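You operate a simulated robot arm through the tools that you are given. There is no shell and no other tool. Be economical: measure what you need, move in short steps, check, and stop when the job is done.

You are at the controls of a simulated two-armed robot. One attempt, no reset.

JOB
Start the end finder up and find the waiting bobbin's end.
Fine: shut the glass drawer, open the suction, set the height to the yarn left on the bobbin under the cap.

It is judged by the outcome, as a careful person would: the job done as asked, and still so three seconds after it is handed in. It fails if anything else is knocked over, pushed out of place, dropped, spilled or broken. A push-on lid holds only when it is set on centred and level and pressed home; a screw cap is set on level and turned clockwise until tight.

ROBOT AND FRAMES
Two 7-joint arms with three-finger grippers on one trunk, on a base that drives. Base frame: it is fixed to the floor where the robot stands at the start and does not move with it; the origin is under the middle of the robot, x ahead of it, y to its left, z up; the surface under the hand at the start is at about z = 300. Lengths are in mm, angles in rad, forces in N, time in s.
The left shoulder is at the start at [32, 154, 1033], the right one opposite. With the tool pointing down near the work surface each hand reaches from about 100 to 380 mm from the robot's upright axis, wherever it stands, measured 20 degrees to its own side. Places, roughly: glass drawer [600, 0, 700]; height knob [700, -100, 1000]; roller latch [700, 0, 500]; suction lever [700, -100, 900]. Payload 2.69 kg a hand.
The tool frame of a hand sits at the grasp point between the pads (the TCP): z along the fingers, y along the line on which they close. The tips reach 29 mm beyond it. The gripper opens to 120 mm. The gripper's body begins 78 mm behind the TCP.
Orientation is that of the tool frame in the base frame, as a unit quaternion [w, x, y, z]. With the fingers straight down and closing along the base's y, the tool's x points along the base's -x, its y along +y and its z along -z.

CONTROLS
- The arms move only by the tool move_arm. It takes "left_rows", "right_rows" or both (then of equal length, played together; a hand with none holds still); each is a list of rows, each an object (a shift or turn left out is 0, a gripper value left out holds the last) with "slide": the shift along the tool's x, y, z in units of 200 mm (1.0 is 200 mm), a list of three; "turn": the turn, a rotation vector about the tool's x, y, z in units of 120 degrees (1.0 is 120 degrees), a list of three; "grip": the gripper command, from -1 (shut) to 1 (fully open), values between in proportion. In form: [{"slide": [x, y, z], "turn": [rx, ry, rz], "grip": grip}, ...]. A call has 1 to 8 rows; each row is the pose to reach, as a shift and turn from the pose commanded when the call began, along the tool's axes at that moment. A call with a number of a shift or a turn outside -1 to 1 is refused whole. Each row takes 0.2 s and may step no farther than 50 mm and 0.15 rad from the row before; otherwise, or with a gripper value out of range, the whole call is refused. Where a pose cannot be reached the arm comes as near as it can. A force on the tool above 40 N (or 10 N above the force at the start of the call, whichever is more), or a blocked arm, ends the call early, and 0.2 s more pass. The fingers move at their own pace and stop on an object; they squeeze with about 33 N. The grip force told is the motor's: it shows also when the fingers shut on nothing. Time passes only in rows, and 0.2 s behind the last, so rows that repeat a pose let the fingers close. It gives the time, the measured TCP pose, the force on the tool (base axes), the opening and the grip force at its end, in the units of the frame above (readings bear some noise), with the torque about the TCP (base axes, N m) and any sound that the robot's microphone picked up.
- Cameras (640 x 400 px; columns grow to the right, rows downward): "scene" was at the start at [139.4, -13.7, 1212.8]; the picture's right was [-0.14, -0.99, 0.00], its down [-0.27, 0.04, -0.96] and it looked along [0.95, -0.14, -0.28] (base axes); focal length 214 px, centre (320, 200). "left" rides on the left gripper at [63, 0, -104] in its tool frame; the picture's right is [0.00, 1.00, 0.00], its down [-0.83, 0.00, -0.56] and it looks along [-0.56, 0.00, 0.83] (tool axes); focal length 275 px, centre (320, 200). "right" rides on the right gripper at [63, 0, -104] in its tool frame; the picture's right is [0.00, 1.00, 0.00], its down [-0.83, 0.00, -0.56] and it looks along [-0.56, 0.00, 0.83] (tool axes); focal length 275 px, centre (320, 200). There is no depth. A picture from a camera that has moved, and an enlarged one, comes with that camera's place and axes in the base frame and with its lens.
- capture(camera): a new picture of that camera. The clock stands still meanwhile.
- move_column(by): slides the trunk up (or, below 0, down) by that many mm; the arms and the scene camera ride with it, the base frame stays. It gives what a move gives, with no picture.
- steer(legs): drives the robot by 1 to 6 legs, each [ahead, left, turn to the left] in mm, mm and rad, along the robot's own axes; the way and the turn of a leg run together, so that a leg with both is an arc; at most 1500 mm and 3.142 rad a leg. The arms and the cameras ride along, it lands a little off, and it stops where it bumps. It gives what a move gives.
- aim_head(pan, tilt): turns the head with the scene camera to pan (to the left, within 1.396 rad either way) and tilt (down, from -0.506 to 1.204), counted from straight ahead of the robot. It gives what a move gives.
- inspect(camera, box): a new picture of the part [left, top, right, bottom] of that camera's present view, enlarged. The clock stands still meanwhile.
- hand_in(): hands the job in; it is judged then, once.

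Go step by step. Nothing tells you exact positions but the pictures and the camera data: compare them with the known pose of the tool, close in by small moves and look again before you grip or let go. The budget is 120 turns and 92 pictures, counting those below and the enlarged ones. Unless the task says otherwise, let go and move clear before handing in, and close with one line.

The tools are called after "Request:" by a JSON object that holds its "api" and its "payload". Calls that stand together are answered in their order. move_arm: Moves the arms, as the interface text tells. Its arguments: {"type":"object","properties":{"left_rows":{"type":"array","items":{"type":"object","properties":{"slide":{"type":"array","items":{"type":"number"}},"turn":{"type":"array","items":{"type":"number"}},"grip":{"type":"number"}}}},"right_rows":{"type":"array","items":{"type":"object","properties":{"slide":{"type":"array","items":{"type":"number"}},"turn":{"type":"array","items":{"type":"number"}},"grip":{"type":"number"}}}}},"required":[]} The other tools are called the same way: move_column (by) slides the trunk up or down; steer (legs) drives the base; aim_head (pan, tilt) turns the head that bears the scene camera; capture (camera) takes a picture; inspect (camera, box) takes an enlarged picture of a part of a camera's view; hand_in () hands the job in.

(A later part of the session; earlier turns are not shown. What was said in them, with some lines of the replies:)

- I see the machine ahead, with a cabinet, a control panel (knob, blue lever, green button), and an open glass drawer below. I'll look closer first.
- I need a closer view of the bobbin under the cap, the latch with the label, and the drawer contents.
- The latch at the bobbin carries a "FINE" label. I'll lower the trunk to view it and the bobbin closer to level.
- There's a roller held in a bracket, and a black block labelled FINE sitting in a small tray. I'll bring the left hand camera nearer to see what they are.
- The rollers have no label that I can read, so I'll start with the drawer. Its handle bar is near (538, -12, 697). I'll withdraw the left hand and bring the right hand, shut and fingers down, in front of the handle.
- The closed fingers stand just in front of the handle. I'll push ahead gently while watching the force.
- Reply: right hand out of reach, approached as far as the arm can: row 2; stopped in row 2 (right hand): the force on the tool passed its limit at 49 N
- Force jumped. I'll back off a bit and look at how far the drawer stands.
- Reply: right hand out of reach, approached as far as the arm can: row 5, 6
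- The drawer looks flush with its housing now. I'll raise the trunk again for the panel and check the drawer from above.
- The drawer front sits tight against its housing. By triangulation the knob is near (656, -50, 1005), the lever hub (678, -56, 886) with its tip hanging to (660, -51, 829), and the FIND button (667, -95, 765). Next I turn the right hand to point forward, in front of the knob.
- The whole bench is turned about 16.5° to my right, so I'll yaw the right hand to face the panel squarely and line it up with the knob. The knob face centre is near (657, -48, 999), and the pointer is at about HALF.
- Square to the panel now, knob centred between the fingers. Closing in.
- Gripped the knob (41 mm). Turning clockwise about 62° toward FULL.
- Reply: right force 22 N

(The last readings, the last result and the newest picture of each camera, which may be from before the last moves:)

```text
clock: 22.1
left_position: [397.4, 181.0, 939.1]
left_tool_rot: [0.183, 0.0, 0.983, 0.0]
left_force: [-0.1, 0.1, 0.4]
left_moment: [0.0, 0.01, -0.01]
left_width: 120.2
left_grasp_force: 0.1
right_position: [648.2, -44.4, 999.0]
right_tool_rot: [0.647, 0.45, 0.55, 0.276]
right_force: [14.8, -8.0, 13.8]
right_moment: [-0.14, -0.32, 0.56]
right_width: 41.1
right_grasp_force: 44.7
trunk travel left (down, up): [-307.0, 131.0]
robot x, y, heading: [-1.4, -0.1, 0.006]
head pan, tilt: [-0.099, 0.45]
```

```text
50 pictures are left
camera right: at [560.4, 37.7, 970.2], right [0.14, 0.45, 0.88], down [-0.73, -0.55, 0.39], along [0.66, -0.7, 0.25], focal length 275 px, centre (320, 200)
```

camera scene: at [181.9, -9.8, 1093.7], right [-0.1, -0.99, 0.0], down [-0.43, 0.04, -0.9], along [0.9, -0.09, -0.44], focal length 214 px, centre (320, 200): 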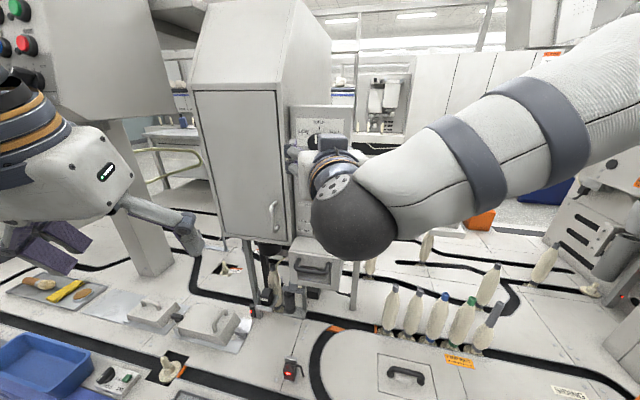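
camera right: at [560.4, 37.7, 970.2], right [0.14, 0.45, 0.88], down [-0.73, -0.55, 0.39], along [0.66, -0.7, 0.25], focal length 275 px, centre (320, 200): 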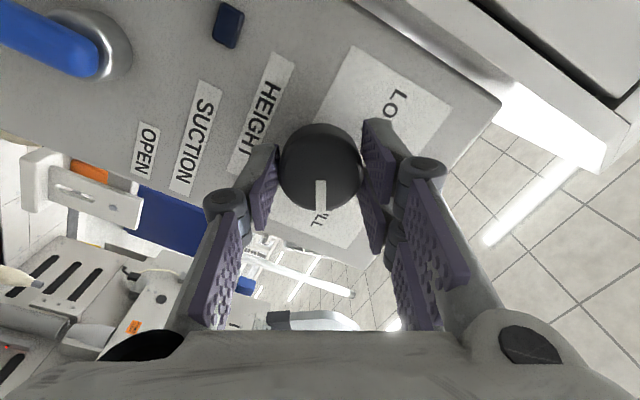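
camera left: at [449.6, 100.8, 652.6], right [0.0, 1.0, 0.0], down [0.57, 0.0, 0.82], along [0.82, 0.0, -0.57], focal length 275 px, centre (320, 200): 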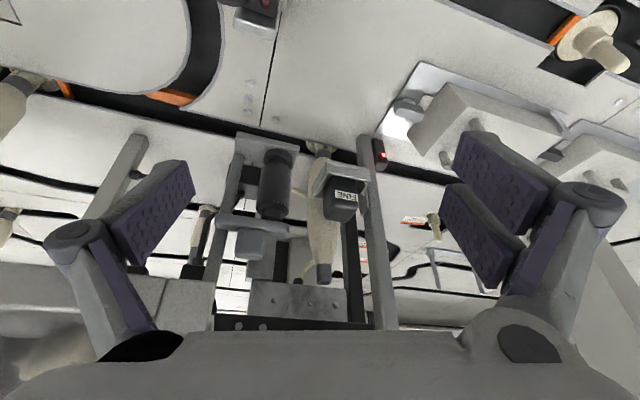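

Turned along with the grip. I'll release, back away along the axis, and check the pointer.

Request:
{"api": "move_arm", "payload": {"right_rows": [{"grip": -0.1}, {"grip": 0.1}, {"slide": [0, 0, -0.2], "grip": 0.1}, {"slide": [0, 0, -0.4], "grip": 0.1}]}}

Request:
{"api": "capture", "payload": {"camera": "right"}}

Request:
{"api": "inspect", "payload": {"camera": "scene", "box": [270, 100, 370, 170]}}

```text
clock: 23.1
left_position: [395.7, 181.6, 938.3]
left_tool_rot: [0.183, 0.0, 0.983, -0.001]
left_force: [0.1, -0.3, -0.2]
left_moment: [0.01, -0.02, 0.0]
left_width: 119.9
left_grasp_force: 0.0
right_position: [568.0, -21.7, 1000.7]
right_tool_rot: [0.647, 0.449, 0.552, 0.274]
right_force: [-0.2, 0.7, 0.1]
right_moment: [-0.04, 0.0, 0.0]
right_width: 66.2
right_grasp_force: 0.0
trunk travel left (down, up): [-307.0, 131.0]
robot x, y, heading: [-1.5, -0.3, -0.0]
head pan, tilt: [-0.099, 0.45]
```

```text
49 pictures are left
camera right: at [481.4, 60.5, 971.2], right [0.14, 0.45, 0.88], down [-0.73, -0.55, 0.4], along [0.66, -0.7, 0.25], focal length 275 px, centre (320, 200)
```

right: 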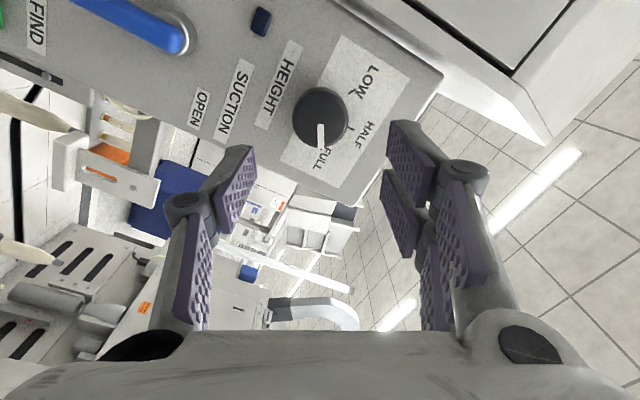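

```text
5.71 times, centred on (320, 135) of scene
camera zoom: at [181.6, -9.8, 1093.8], right [-0.1, -0.99, 0.0], down [-0.43, 0.04, -0.9], along [0.9, -0.09, -0.43], focal length 1226 px, centre (320, 571)
```

zoom: 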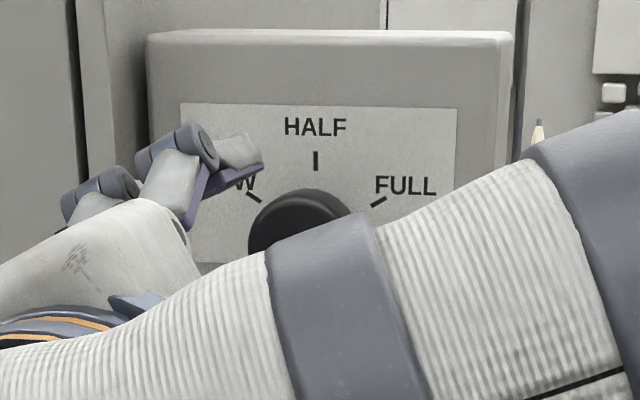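

Request:
{"api": "inspect", "payload": {"camera": "right", "box": [260, 50, 420, 190]}}

```text
2.86 times, centred on (340, 120) of right
camera zoom: at [481.4, 60.5, 971.2], right [0.14, 0.45, 0.88], down [-0.73, -0.55, 0.4], along [0.66, -0.7, 0.25], focal length 786 px, centre (263, 429)
```

zoom: 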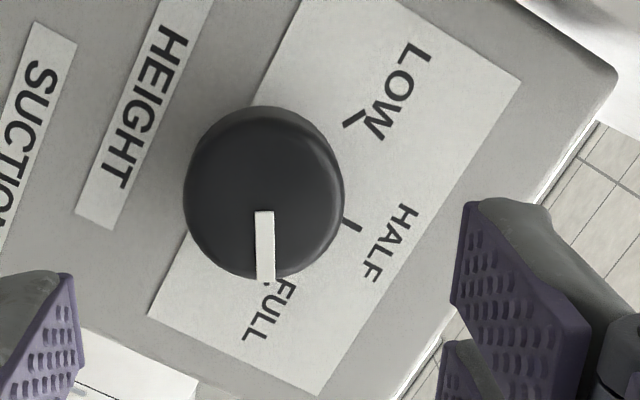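

The pointer now reads about 59°, on the FULL mark. Before trusting FULL, I compare the capped bobbin's girth with the other bobbins.

Request:
{"api": "inspect", "payload": {"camera": "scene", "box": [235, 230, 315, 320]}}

Request:
{"api": "inspect", "payload": {"camera": "scene", "box": [360, 210, 560, 360]}}

Request:
{"api": "capture", "payload": {"camera": "left"}}

```text
4.44 times, centred on (275, 275) of scene
camera zoom: at [181.6, -9.8, 1093.8], right [-0.1, -0.99, 0.0], down [-0.43, 0.04, -0.9], along [0.9, -0.09, -0.43], focal length 953 px, centre (520, -133)
```

zoom: 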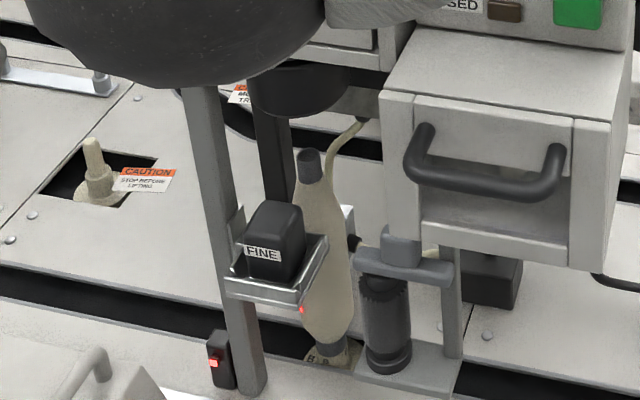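

```text
2.67 times, centred on (460, 285) of scene
camera zoom: at [181.6, -9.8, 1093.8], right [-0.1, -0.99, 0.0], down [-0.43, 0.04, -0.9], along [0.9, -0.09, -0.43], focal length 572 px, centre (-53, -27)
```

zoom: 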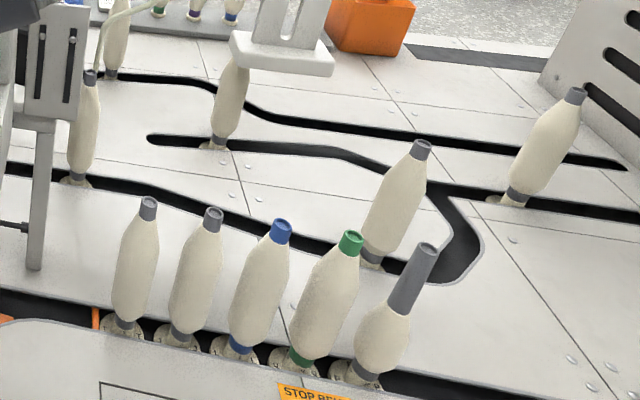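

```text
44 pictures are left
camera left: at [300.0, 181.4, 1013.3], right [0.0, 1.0, 0.0], down [0.58, 0.0, 0.82], along [0.82, 0.0, -0.58], focal length 275 px, centre (320, 200)
```

left: 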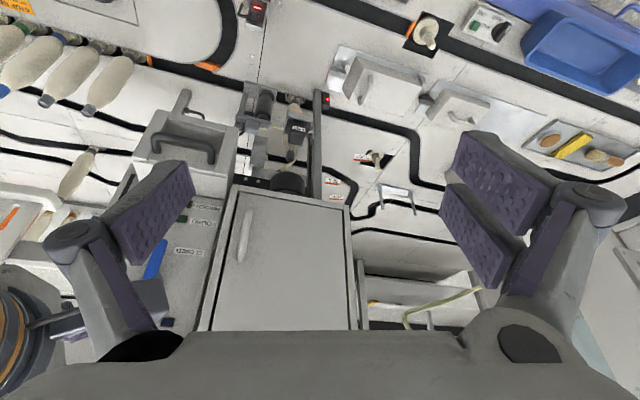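

The bare tube at the top of the capped bobbin is as short as on the full ones; a part-used one in the row shows a long bare tube. So FULL is right. Next I level the right hand, shut it, and bring it to the left of the suction lever.

Request:
{"api": "move_arm", "payload": {"right_rows": [{"slide": [0.06, -0.08, 0.0], "turn": [0, 0, -0.065], "grip": -1}, {"slide": [0.12, -0.16, 0.0], "turn": [0, 0, -0.13]}, {"slide": [0.18, -0.24, 0.0], "turn": [0, 0, -0.195]}, {"slide": [0.24, -0.32, 0.0], "turn": [0, 0, -0.26]}, {"slide": [0.3, -0.4, 0.03], "turn": [0, 0, -0.325]}, {"slide": [0.36, -0.48, 0.06], "turn": [0, 0, -0.39]}, {"slide": [0.42, -0.56, 0.1], "turn": [0, 0, -0.455]}, {"slide": [0.4765, -0.6355, 0.145], "turn": [0, 0, -0.52]}]}}

Request:
{"api": "capture", "payload": {"camera": "right"}}

Request:
{"api": "capture", "payload": {"camera": "scene"}}

```text
clock: 24.9
left_position: [396.1, 181.3, 938.5]
left_tool_rot: [0.183, 0.0, 0.983, 0.0]
left_force: [-0.1, 0.1, -1.0]
left_moment: [-0.03, -0.01, -0.01]
left_width: 119.9
left_grasp_force: 0.1
right_position: [601.8, -5.3, 841.6]
right_tool_rot: [0.696, 0.097, 0.705, -0.101]
right_force: [-0.2, -0.2, 0.3]
right_moment: [-0.02, 0.02, -0.01]
right_width: 0.0
right_grasp_force: 28.7
trunk travel left (down, up): [-307.0, 131.0]
robot x, y, heading: [-5.0, 2.0, 0.001]
head pan, tilt: [-0.099, 0.45]
```

```text
43 pictures are left
camera right: at [499.0, 23.0, 778.9], right [0.28, 0.96, -0.01], down [-0.52, 0.16, 0.84], along [0.81, -0.23, 0.55], focal length 275 px, centre (320, 200)
```

right: 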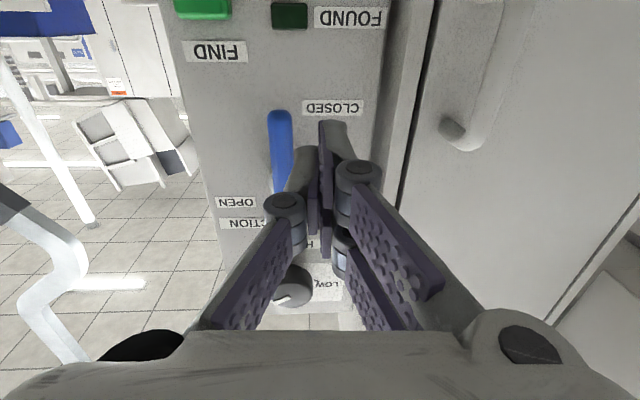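

```text
42 pictures are left
camera scene: at [181.9, -9.8, 1093.8], right [-0.1, -0.99, 0.0], down [-0.43, 0.04, -0.9], along [0.9, -0.09, -0.44], focal length 214 px, centre (320, 200)
```

scene: 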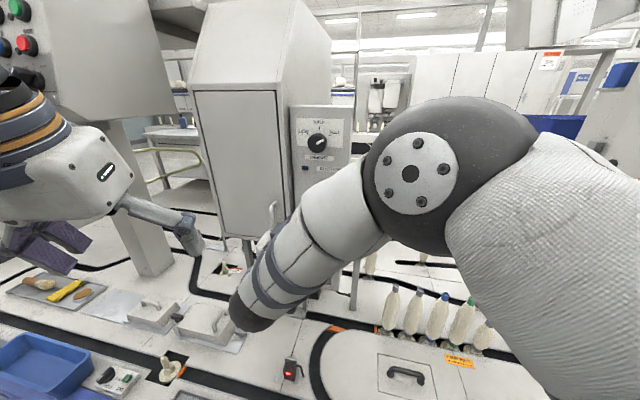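

The lever is clear to the right of my closed fingers. I advance to its depth, short of the panel.

Request:
{"api": "move_arm", "payload": {"right_rows": [{"slide": [0, 0, 0.08]}, {"slide": [0, 0, 0.16]}, {"slide": [0, 0, 0.24]}]}}

Request:
{"api": "capture", "payload": {"camera": "right"}}

```text
clock: 25.7
left_position: [396.9, 180.6, 938.0]
left_tool_rot: [0.183, 0.0, 0.983, 0.0]
left_force: [0.8, 0.2, -0.8]
left_moment: [0.01, 0.03, 0.01]
left_width: 119.9
left_grasp_force: 0.0
right_position: [646.6, -19.3, 841.4]
right_tool_rot: [0.695, 0.097, 0.705, -0.1]
right_force: [0.4, 0.0, 1.0]
right_moment: [-0.02, -0.01, 0.03]
right_width: 0.2
right_grasp_force: 28.4
trunk travel left (down, up): [-307.0, 131.0]
robot x, y, heading: [-2.6, -2.7, -0.002]
head pan, tilt: [-0.099, 0.45]
```

```text
41 pictures are left
camera right: at [545.3, 9.2, 778.6], right [0.28, 0.96, -0.01], down [-0.52, 0.16, 0.84], along [0.81, -0.23, 0.55], focal length 275 px, centre (320, 200)
```

right: 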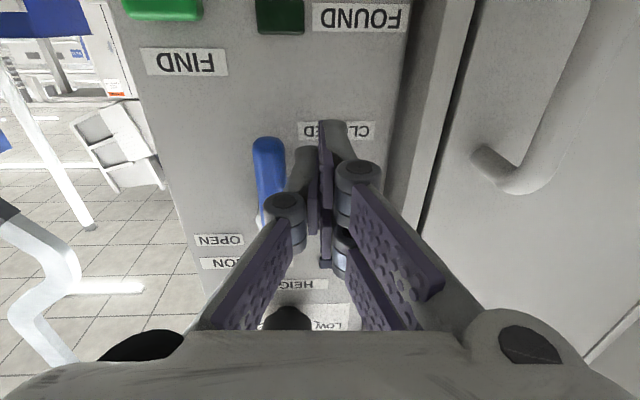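

Request:
{"api": "move_arm", "payload": {"right_rows": [{"slide": [-0.013, -0.04, 0]}, {"slide": [0.003, -0.0975, 0]}, {"slide": [0.004, -0.157, 0]}, {"slide": [-0.011, -0.215, 0]}, {"slide": [-0.04, -0.267, 0]}, {"slide": [-0.0815, -0.31, 0]}, {"slide": [-0.133, -0.34, 0]}]}}

Request:
{"api": "capture", "payload": {"camera": "right"}}

```text
clock: 27.3
left_position: [395.5, 182.4, 940.6]
left_tool_rot: [0.183, 0.0, 0.983, 0.0]
left_force: [-0.5, 0.2, 0.3]
left_moment: [0.05, -0.01, 0.01]
left_width: 120.2
left_grasp_force: 0.0
right_position: [626.5, -79.2, 856.5]
right_tool_rot: [0.685, 0.092, 0.716, -0.095]
right_force: [-3.0, 2.0, -11.0]
right_moment: [0.01, 0.11, 0.16]
right_width: 0.1
right_grasp_force: 28.1
trunk travel left (down, up): [-307.0, 131.0]
robot x, y, heading: [2.4, 1.4, 0.002]
head pan, tilt: [-0.099, 0.45]
stopped in row 7 (right hand): the force on the tool passed its limit at 43 N (the readings are from after the stop); the commanded pose is now the measured one
```

```text
40 pictures are left
camera right: at [521.8, -51.5, 796.9], right [0.26, 0.96, -0.01], down [-0.5, 0.15, 0.86], along [0.83, -0.22, 0.52], focal length 275 px, centre (320, 200)
```

right: 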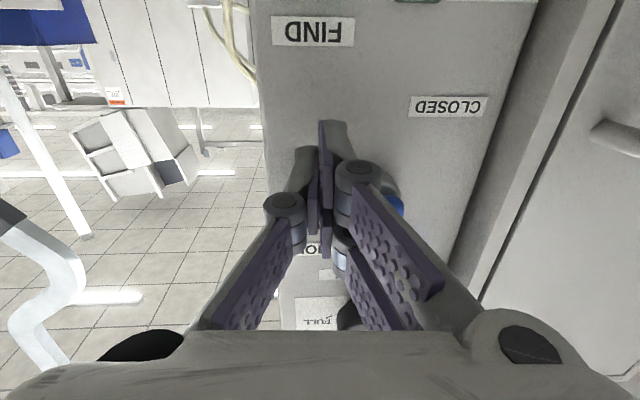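

The lever moved and came up against something. I back off straight to see where it stands.

Request:
{"api": "move_arm", "payload": {"right_rows": [{"slide": [0.02, 0, -0.05]}, {"slide": [0.05, 0, -0.25]}, {"slide": [0.3, 0, -0.4]}]}}

Request:
{"api": "capture", "payload": {"camera": "right"}}

Request:
{"api": "inspect", "payload": {"camera": "scene", "box": [270, 100, 370, 250]}}

```text
refused: row 3 steps farther than a row can; nothing moved
```

```text
39 pictures are left
camera right: at [521.8, -51.5, 796.9], right [0.26, 0.96, -0.01], down [-0.5, 0.15, 0.86], along [0.83, -0.22, 0.52], focal length 275 px, centre (320, 200)
```

right: 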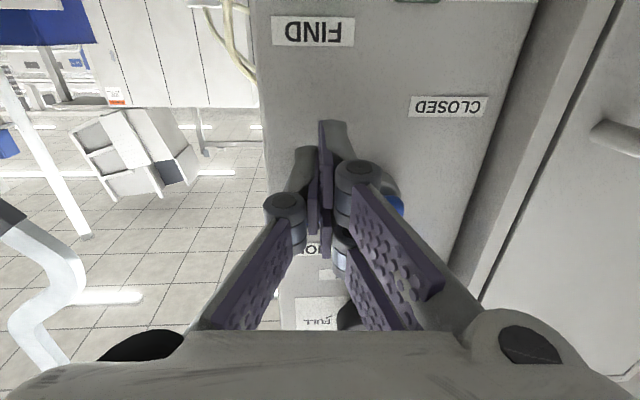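

```text
2.67 times, centred on (320, 175) of scene
camera zoom: at [182.1, -9.9, 1093.8], right [-0.1, -1.0, 0.0], down [-0.43, 0.04, -0.9], along [0.9, -0.09, -0.44], focal length 572 px, centre (320, 267)
```

zoom: 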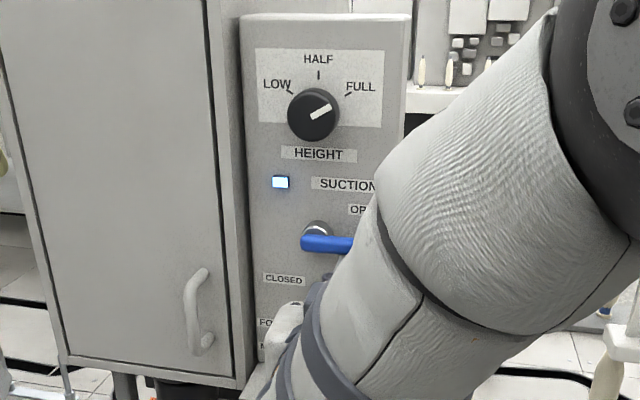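

The suction lamp is lit and the lever lies level at OPEN; the knob reads FULL. Before pressing FIND I want a close look at the roller and the FINE part, so I withdraw the right hand.

Request:
{"api": "move_arm", "payload": {"right_rows": [{"slide": [0.02, 0, -0.05]}, {"slide": [0.05, 0, -0.25]}, {"slide": [0.1, 0, -0.45]}, {"slide": [0.1, -0.2, -0.55]}, {"slide": [0.1, -0.4, -0.6]}, {"slide": [0.1, -0.6, -0.6]}]}}

Request:
{"api": "move_column", "payload": {"by": -290}}

Request:
{"api": "aim_head", "payload": {"pan": 0.05, "tilt": 0.6}}

Request:
{"api": "capture", "payload": {"camera": "scene"}}

```text
clock: 28.7
left_position: [396.7, 181.9, 937.9]
left_tool_rot: [0.183, -0.001, 0.983, 0.0]
left_force: [-1.3, 0.3, -0.8]
left_moment: [0.03, 0.0, -0.02]
left_width: 120.3
left_grasp_force: 0.1
right_position: [475.5, -163.8, 843.3]
right_tool_rot: [0.687, 0.093, 0.714, -0.096]
right_force: [-0.8, -0.8, 0.5]
right_moment: [-0.01, 0.01, 0.02]
right_width: 0.0
right_grasp_force: 28.4
trunk travel left (down, up): [-307.0, 131.0]
robot x, y, heading: [-0.7, -0.2, 0.005]
head pan, tilt: [-0.099, 0.45]
```

```text
clock: 31.6
left_position: [396.9, 181.7, 649.3]
left_tool_rot: [0.183, -0.001, 0.983, 0.0]
left_force: [-0.1, -1.1, 0.2]
left_moment: [0.0, 0.0, 0.0]
left_width: 119.9
left_grasp_force: 0.0
right_position: [503.5, -162.4, 495.6]
right_tool_rot: [0.635, 0.086, 0.761, -0.103]
right_force: [0.7, 0.8, -1.0]
right_moment: [0.01, 0.03, 0.03]
right_width: 0.1
right_grasp_force: 28.9
trunk travel left (down, up): [-17.0, 421.0]
robot x, y, heading: [0.1, -0.6, 0.003]
head pan, tilt: [-0.099, 0.45]
```

```text
clock: 32.4
left_position: [396.3, 181.4, 648.7]
left_tool_rot: [0.184, -0.001, 0.983, 0.0]
left_force: [0.3, 0.1, 0.5]
left_moment: [-0.03, 0.0, 0.01]
left_width: 120.4
left_grasp_force: 0.2
right_position: [503.1, -162.5, 494.1]
right_tool_rot: [0.635, 0.086, 0.761, -0.103]
right_force: [0.5, -0.2, 0.1]
right_moment: [-0.01, 0.0, 0.01]
right_width: 0.0
right_grasp_force: 28.6
trunk travel left (down, up): [-17.0, 421.0]
robot x, y, heading: [1.7, 4.3, -0.004]
head pan, tilt: [0.051, 0.6]
```

```text
37 pictures are left
camera scene: at [269.1, 4.2, 774.8], right [0.05, -1.0, 0.0], down [-0.56, -0.03, -0.83], along [0.82, 0.04, -0.56], focal length 214 px, centre (320, 200)
```

scene: 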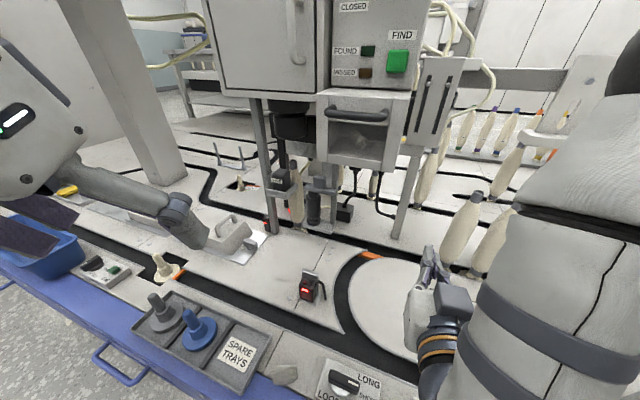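

Request:
{"api": "inspect", "payload": {"camera": "scene", "box": [260, 155, 350, 235]}}

Request:
{"api": "inspect", "payload": {"camera": "scene", "box": [300, 180, 340, 230]}}

Request:
{"api": "inspect", "payload": {"camera": "scene", "box": [265, 160, 305, 200]}}

```text
5.00 times, centred on (305, 195) of scene
camera zoom: at [269.1, 4.2, 774.8], right [0.05, -1.0, 0.0], down [-0.56, -0.03, -0.83], along [0.82, 0.04, -0.56], focal length 1072 px, centre (395, 225)
```

zoom: 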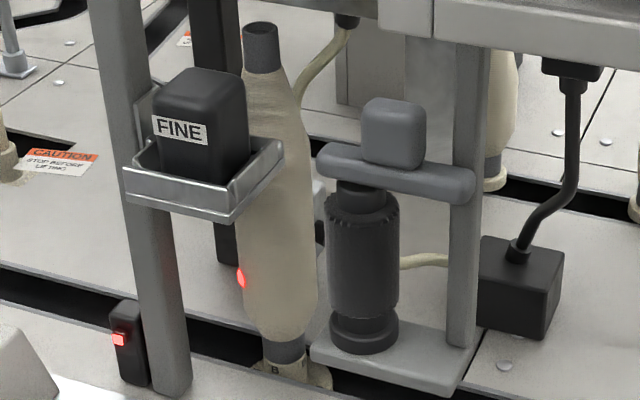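

```text
8.00 times, centred on (320, 205) of scene
camera zoom: at [269.1, 4.2, 774.8], right [0.05, -1.0, 0.0], down [-0.56, -0.03, -0.83], along [0.82, 0.04, -0.56], focal length 1716 px, centre (320, 160)
```

zoom: 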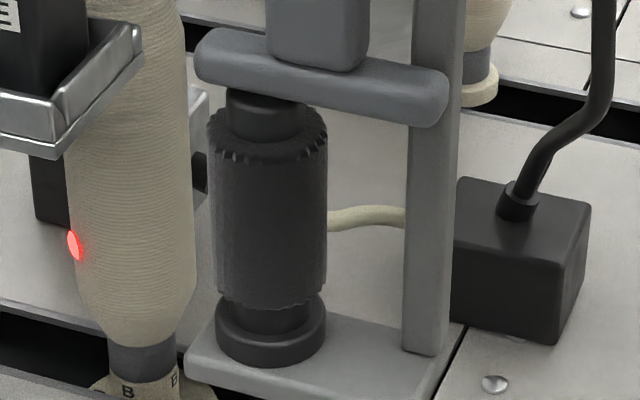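

```text
10.00 times, centred on (285, 180) of scene
camera zoom: at [269.1, 4.2, 774.8], right [0.05, -1.0, 0.0], down [-0.56, -0.03, -0.83], along [0.82, 0.04, -0.56], focal length 2145 px, centre (670, 400)
```

zoom: 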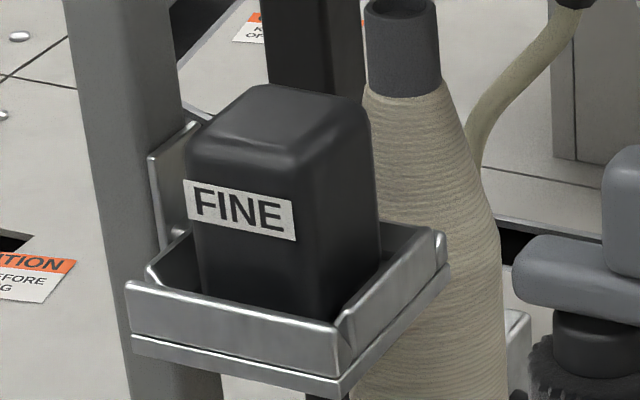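

The part looks like a removable piece parked in a tray, and the roller's latch bar appears closed. The found/missed lamps will tell, so I raise the trunk again and go for the FIND button.

Request:
{"api": "move_column", "payload": {"by": 250}}

Request:
{"api": "aim_head", "payload": {"pan": -0.1, "tilt": 0.45}}

Request:
{"api": "capture", "payload": {"camera": "right"}}

```text
clock: 34.9
left_position: [396.8, 182.3, 898.2]
left_tool_rot: [0.183, 0.0, 0.983, 0.0]
left_force: [-0.2, -0.3, 0.4]
left_moment: [-0.02, 0.03, -0.01]
left_width: 120.1
left_grasp_force: 0.1
right_position: [503.2, -163.3, 744.7]
right_tool_rot: [0.635, 0.086, 0.761, -0.104]
right_force: [-1.0, 0.3, 0.5]
right_moment: [-0.02, -0.01, 0.04]
right_width: 0.1
right_grasp_force: 28.3
trunk travel left (down, up): [-267.0, 171.0]
robot x, y, heading: [-2.5, -0.1, -0.003]
head pan, tilt: [0.051, 0.6]
```

```text
clock: 35.6
left_position: [396.4, 181.6, 897.7]
left_tool_rot: [0.184, -0.001, 0.983, 0.0]
left_force: [-0.2, -1.3, -0.5]
left_moment: [0.0, -0.01, 0.0]
left_width: 120.1
left_grasp_force: 0.2
right_position: [503.6, -161.9, 743.7]
right_tool_rot: [0.635, 0.086, 0.761, -0.103]
right_force: [-0.2, -0.7, 0.0]
right_moment: [0.0, 0.01, -0.01]
right_width: 0.1
right_grasp_force: 28.4
trunk travel left (down, up): [-267.0, 171.0]
robot x, y, heading: [-0.2, 3.2, -0.001]
head pan, tilt: [-0.099, 0.45]
```

```text
33 pictures are left
camera right: at [391.7, -135.3, 700.0], right [0.26, 0.96, -0.05], down [-0.38, 0.15, 0.91], along [0.89, -0.22, 0.4], focal length 275 px, centre (320, 200)
```

right: 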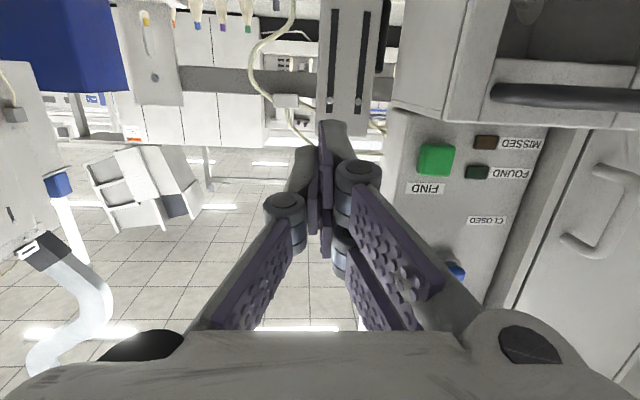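

FIND is at about (663, -94, 764). I bring the closed fingers, tilted down a little so the hand clears the drawer handle, to just in front of it.

Request:
{"api": "move_arm", "payload": {"right_rows": [{"slide": [-0.057, 0.135, 0.05], "turn": [0, 0.042, 0]}, {"slide": [-0.114, 0.27, 0.14], "turn": [0, 0.084, 0]}, {"slide": [-0.171, 0.405, 0.25], "turn": [0, 0.126, 0]}, {"slide": [-0.2275, 0.539, 0.3585], "turn": [0, 0.167, 0]}]}}

Request:
{"api": "capture", "payload": {"camera": "right"}}

Request:
{"api": "inspect", "payload": {"camera": "scene", "box": [230, 130, 410, 300]}}

```text
clock: 36.6
left_position: [395.8, 181.4, 898.0]
left_tool_rot: [0.183, -0.001, 0.983, 0.0]
left_force: [0.5, -0.2, -0.3]
left_moment: [0.01, 0.01, 0.0]
left_width: 120.3
left_grasp_force: 0.1
right_position: [609.1, -77.7, 771.8]
right_tool_rot: [0.492, 0.103, 0.86, -0.086]
right_force: [0.1, -0.3, 0.9]
right_moment: [0.06, 0.01, -0.01]
right_width: 0.0
right_grasp_force: 28.7
trunk travel left (down, up): [-267.0, 171.0]
robot x, y, heading: [-0.8, 4.0, 0.002]
head pan, tilt: [-0.099, 0.45]
```

```text
32 pictures are left
camera right: at [489.4, -45.5, 768.9], right [0.26, 0.96, -0.05], down [-0.05, 0.06, 1.0], along [0.96, -0.26, 0.06], focal length 275 px, centre (320, 200)
```

right: 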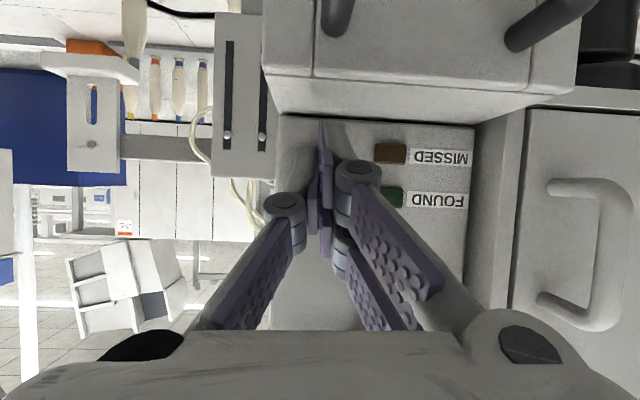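

```text
2.35 times, centred on (320, 215) of scene
camera zoom: at [191.7, -9.3, 1053.8], right [-0.1, -1.0, 0.0], down [-0.43, 0.04, -0.9], along [0.9, -0.09, -0.44], focal length 505 px, centre (320, 165)
```

zoom: 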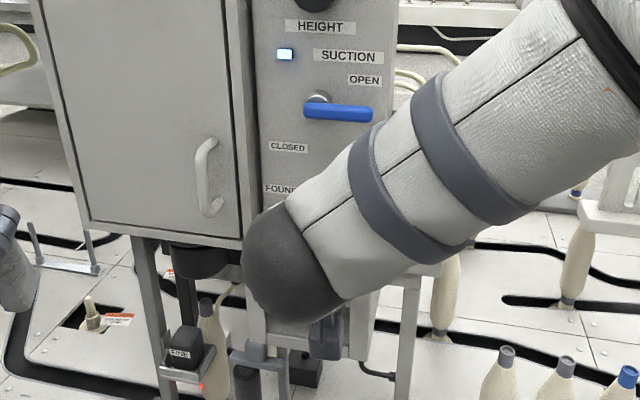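

Request:
{"api": "move_arm", "payload": {"right_rows": [{"slide": [-0.03, 0, 0.052]}, {"slide": [-0.05, 0, 0.087]}, {"slide": [-0.06, 0, 0.104]}, {"slide": [-0.0675, 0, 0.117]}, {"slide": [-0.075, 0, 0.13]}, {"slide": [-0.0825, 0, 0.143]}]}}

Request:
{"api": "capture", "payload": {"camera": "right"}}

```text
clock: 38.2
left_position: [394.2, 182.4, 899.8]
left_tool_rot: [0.185, -0.001, 0.983, 0.0]
left_force: [0.2, -0.5, 0.1]
left_moment: [-0.01, 0.0, -0.01]
left_width: 120.2
left_grasp_force: 0.0
right_position: [634.1, -82.6, 772.0]
right_tool_rot: [0.49, 0.102, 0.861, -0.085]
right_force: [-29.1, 2.5, 9.6]
right_moment: [-0.08, -0.43, -0.13]
right_width: 0.1
right_grasp_force: 28.9
trunk travel left (down, up): [-267.0, 171.0]
robot x, y, heading: [-3.5, 2.1, 0.002]
head pan, tilt: [-0.099, 0.45]
heard: click
stopped in row 6 (right hand): the force on the tool passed its limit at 41 N (the readings are from after the stop); the commanded pose is now the measured one
```

```text
30 pictures are left
camera right: at [515.7, -52.9, 768.7], right [0.26, 0.96, -0.05], down [-0.05, 0.06, 1.0], along [0.96, -0.26, 0.06], focal length 275 px, centre (320, 200)
```

right: 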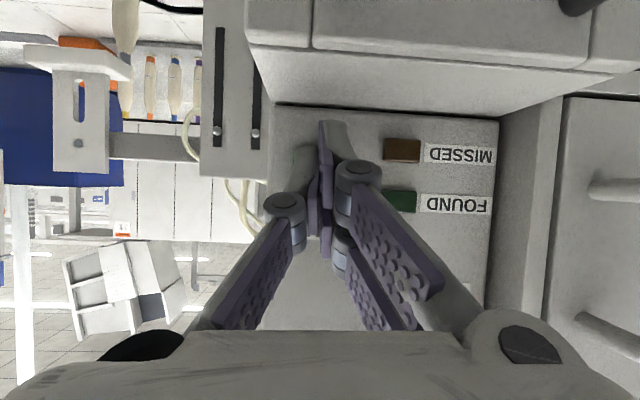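

A click was heard. I release the button and watch the lamps.

Request:
{"api": "move_arm", "payload": {"right_rows": [{"slide": [0.05, 0, -0.087]}, {"slide": [0.12, 0, -0.208]}, {"slide": [0.12, 0, -0.208]}, {"slide": [0.12, 0, -0.208]}, {"slide": [0.12, 0, -0.208]}]}}

Request:
{"api": "capture", "payload": {"camera": "right"}}

```text
clock: 39.4
left_position: [395.6, 182.2, 898.8]
left_tool_rot: [0.182, -0.001, 0.983, 0.001]
left_force: [0.1, 1.3, -0.7]
left_moment: [0.01, 0.01, -0.04]
left_width: 119.8
left_grasp_force: 0.1
right_position: [591.5, -74.2, 770.9]
right_tool_rot: [0.49, 0.103, 0.861, -0.086]
right_force: [-0.5, 0.3, 0.6]
right_moment: [0.02, 0.02, -0.02]
right_width: 0.0
right_grasp_force: 28.5
trunk travel left (down, up): [-267.0, 171.0]
robot x, y, heading: [-1.3, 0.5, 0.002]
head pan, tilt: [-0.099, 0.45]
```

```text
29 pictures are left
camera right: at [472.7, -42.5, 768.0], right [0.26, 0.96, -0.05], down [-0.04, 0.07, 1.0], along [0.96, -0.26, 0.06], focal length 275 px, centre (320, 200)
```

right: 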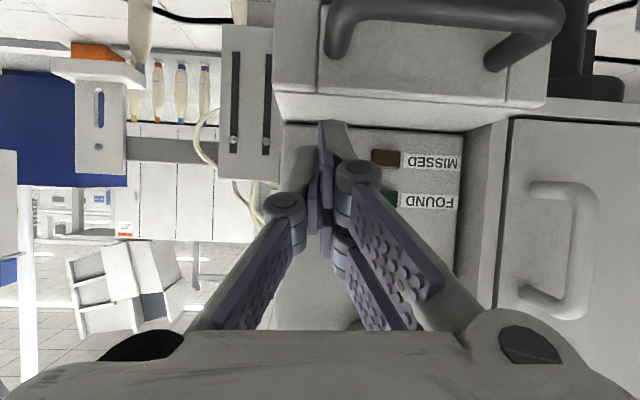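

No lamp yet; the search may take time. I withdraw the hand and wait while looking.

Request:
{"api": "move_arm", "payload": {"right_rows": [{"slide": [0.1, 0, -0.2]}, {"slide": [0.1, -0.2, -0.3]}, {"slide": [0.1, -0.4, -0.4]}, {"slide": [0.1, -0.6, -0.5]}, {"slide": [0.1, -0.75, -0.5]}, {"slide": [0.1, -0.75, -0.5]}, {"slide": [0.1, -0.75, -0.5]}, {"slide": [0.1, -0.75, -0.5]}]}}

Request:
{"api": "inspect", "payload": {"camera": "scene", "box": [230, 110, 410, 300]}}

```text
clock: 41.2
left_position: [395.5, 182.2, 898.1]
left_tool_rot: [0.183, -0.001, 0.983, 0.0]
left_force: [0.8, 0.1, -0.1]
left_moment: [0.0, -0.03, -0.01]
left_width: 120.1
left_grasp_force: 0.0
right_position: [459.0, -190.5, 811.7]
right_tool_rot: [0.489, 0.103, 0.862, -0.086]
right_force: [0.5, 0.3, 0.9]
right_moment: [0.0, -0.03, 0.03]
right_width: 0.1
right_grasp_force: 28.2
trunk travel left (down, up): [-267.0, 171.0]
robot x, y, heading: [-2.0, -0.5, 0.002]
head pan, tilt: [-0.099, 0.45]
```

```text
2.11 times, centred on (320, 205) of scene
camera zoom: at [191.0, -9.4, 1053.8], right [-0.1, -1.0, 0.0], down [-0.43, 0.04, -0.9], along [0.9, -0.09, -0.44], focal length 452 px, centre (320, 190)
```

zoom: 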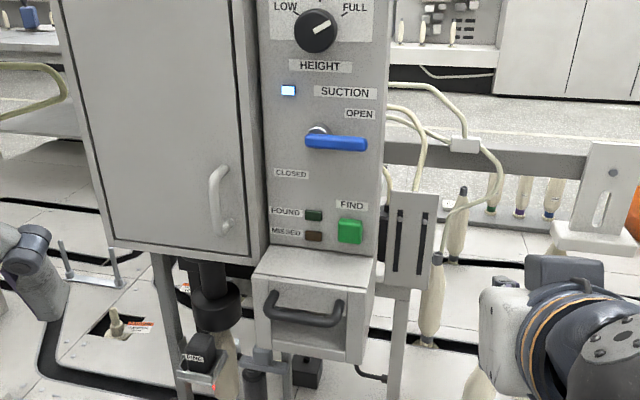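

The cap has come down over the bobbin, so the search is running. I wait.

Request:
{"api": "move_arm", "payload": {"right_rows": [{}, {}, {}, {}, {}, {}, {}, {}]}}

Request:
{"api": "move_arm", "payload": {"right_rows": [{}, {}, {}, {}, {}, {}, {}, {}]}}

Request:
{"api": "inspect", "payload": {"camera": "scene", "box": [230, 110, 410, 300]}}

```text
clock: 43.0
left_position: [395.7, 183.0, 898.7]
left_tool_rot: [0.182, -0.001, 0.983, 0.0]
left_force: [-1.7, 0.1, -0.7]
left_moment: [0.05, -0.02, -0.03]
left_width: 119.7
left_grasp_force: 0.1
right_position: [459.2, -190.2, 811.8]
right_tool_rot: [0.489, 0.103, 0.862, -0.086]
right_force: [0.4, 0.1, -0.5]
right_moment: [-0.04, -0.01, -0.03]
right_width: 0.2
right_grasp_force: 28.9
trunk travel left (down, up): [-267.0, 171.0]
robot x, y, heading: [-0.3, -1.6, 0.004]
head pan, tilt: [-0.099, 0.45]
```

```text
clock: 44.8
left_position: [394.9, 182.3, 899.0]
left_tool_rot: [0.182, 0.0, 0.983, 0.0]
left_force: [0.6, 0.4, -0.4]
left_moment: [0.01, 0.0, 0.01]
left_width: 119.8
left_grasp_force: 0.1
right_position: [459.2, -190.9, 811.9]
right_tool_rot: [0.49, 0.103, 0.861, -0.087]
right_force: [-0.1, 0.1, 0.5]
right_moment: [0.01, 0.02, -0.02]
right_width: 0.1
right_grasp_force: 28.6
trunk travel left (down, up): [-267.0, 171.0]
robot x, y, heading: [-5.1, -1.7, 0.001]
head pan, tilt: [-0.099, 0.45]
```

```text
2.11 times, centred on (320, 205) of scene
camera zoom: at [191.1, -9.4, 1053.8], right [-0.1, -1.0, 0.0], down [-0.43, 0.04, -0.9], along [0.9, -0.09, -0.44], focal length 452 px, centre (320, 190)
```

zoom: 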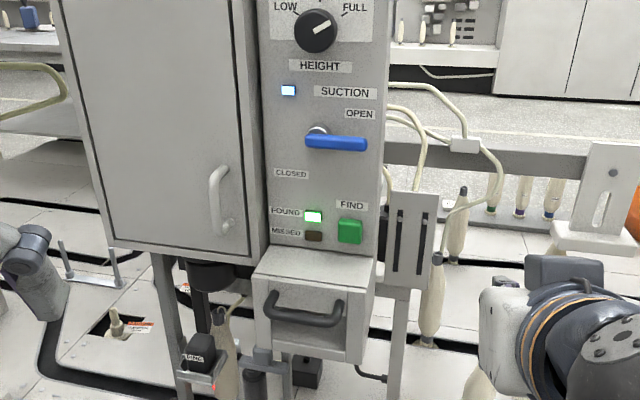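

FOUND is lit green. A last check that nothing nearby was disturbed.

Request:
{"api": "capture", "payload": {"camera": "scene"}}

Request:
{"api": "inspect", "payload": {"camera": "right", "box": [0, 0, 640, 400]}}

```text
26 pictures are left
camera scene: at [191.1, -9.4, 1053.8], right [-0.1, -1.0, 0.0], down [-0.43, 0.04, -0.9], along [0.9, -0.09, -0.44], focal length 214 px, centre (320, 200)
```

scene: 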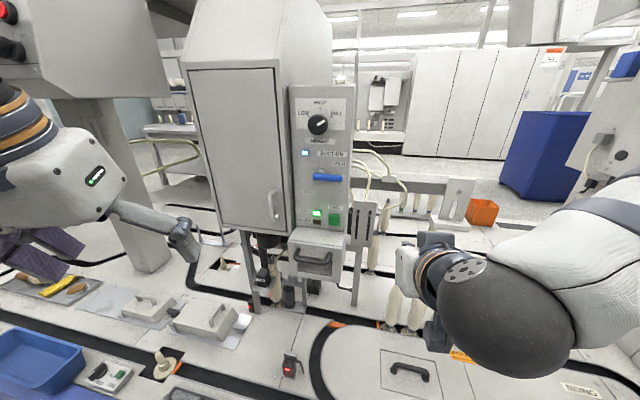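

```text
1.00 times, centred on (320, 200) of right (not enlarged: the box is as wide or as high as the picture)
camera zoom: at [340.4, -159.5, 809.1], right [0.26, 0.96, -0.05], down [-0.04, 0.07, 1.0], along [0.96, -0.26, 0.06], focal length 275 px, centre (320, 200)
```

zoom: 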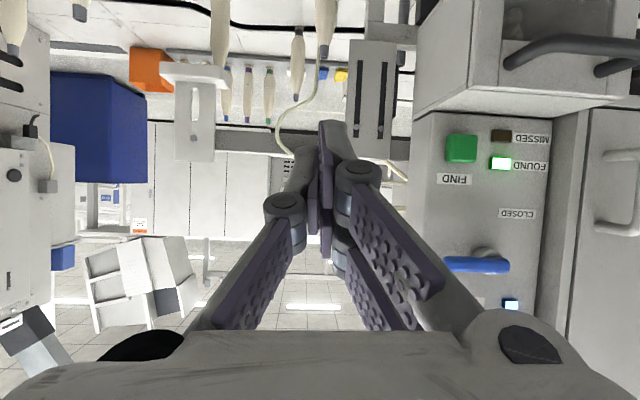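

The drawer is shut, suction is open and lit, the height is at FULL, and FOUND is lit. Both hands are clear and everything I can see is still in place, so I'm handing in.

Request:
{"api": "hand_in", "payload": {}}

```text
The job is handed in.
```

The end finder ran and its FOUND lamp lit, with the drawer shut, suction open and height set to FULL. I took "Fine" as no call to change the roller, so I left the roller and the part labelled FINE untouched.
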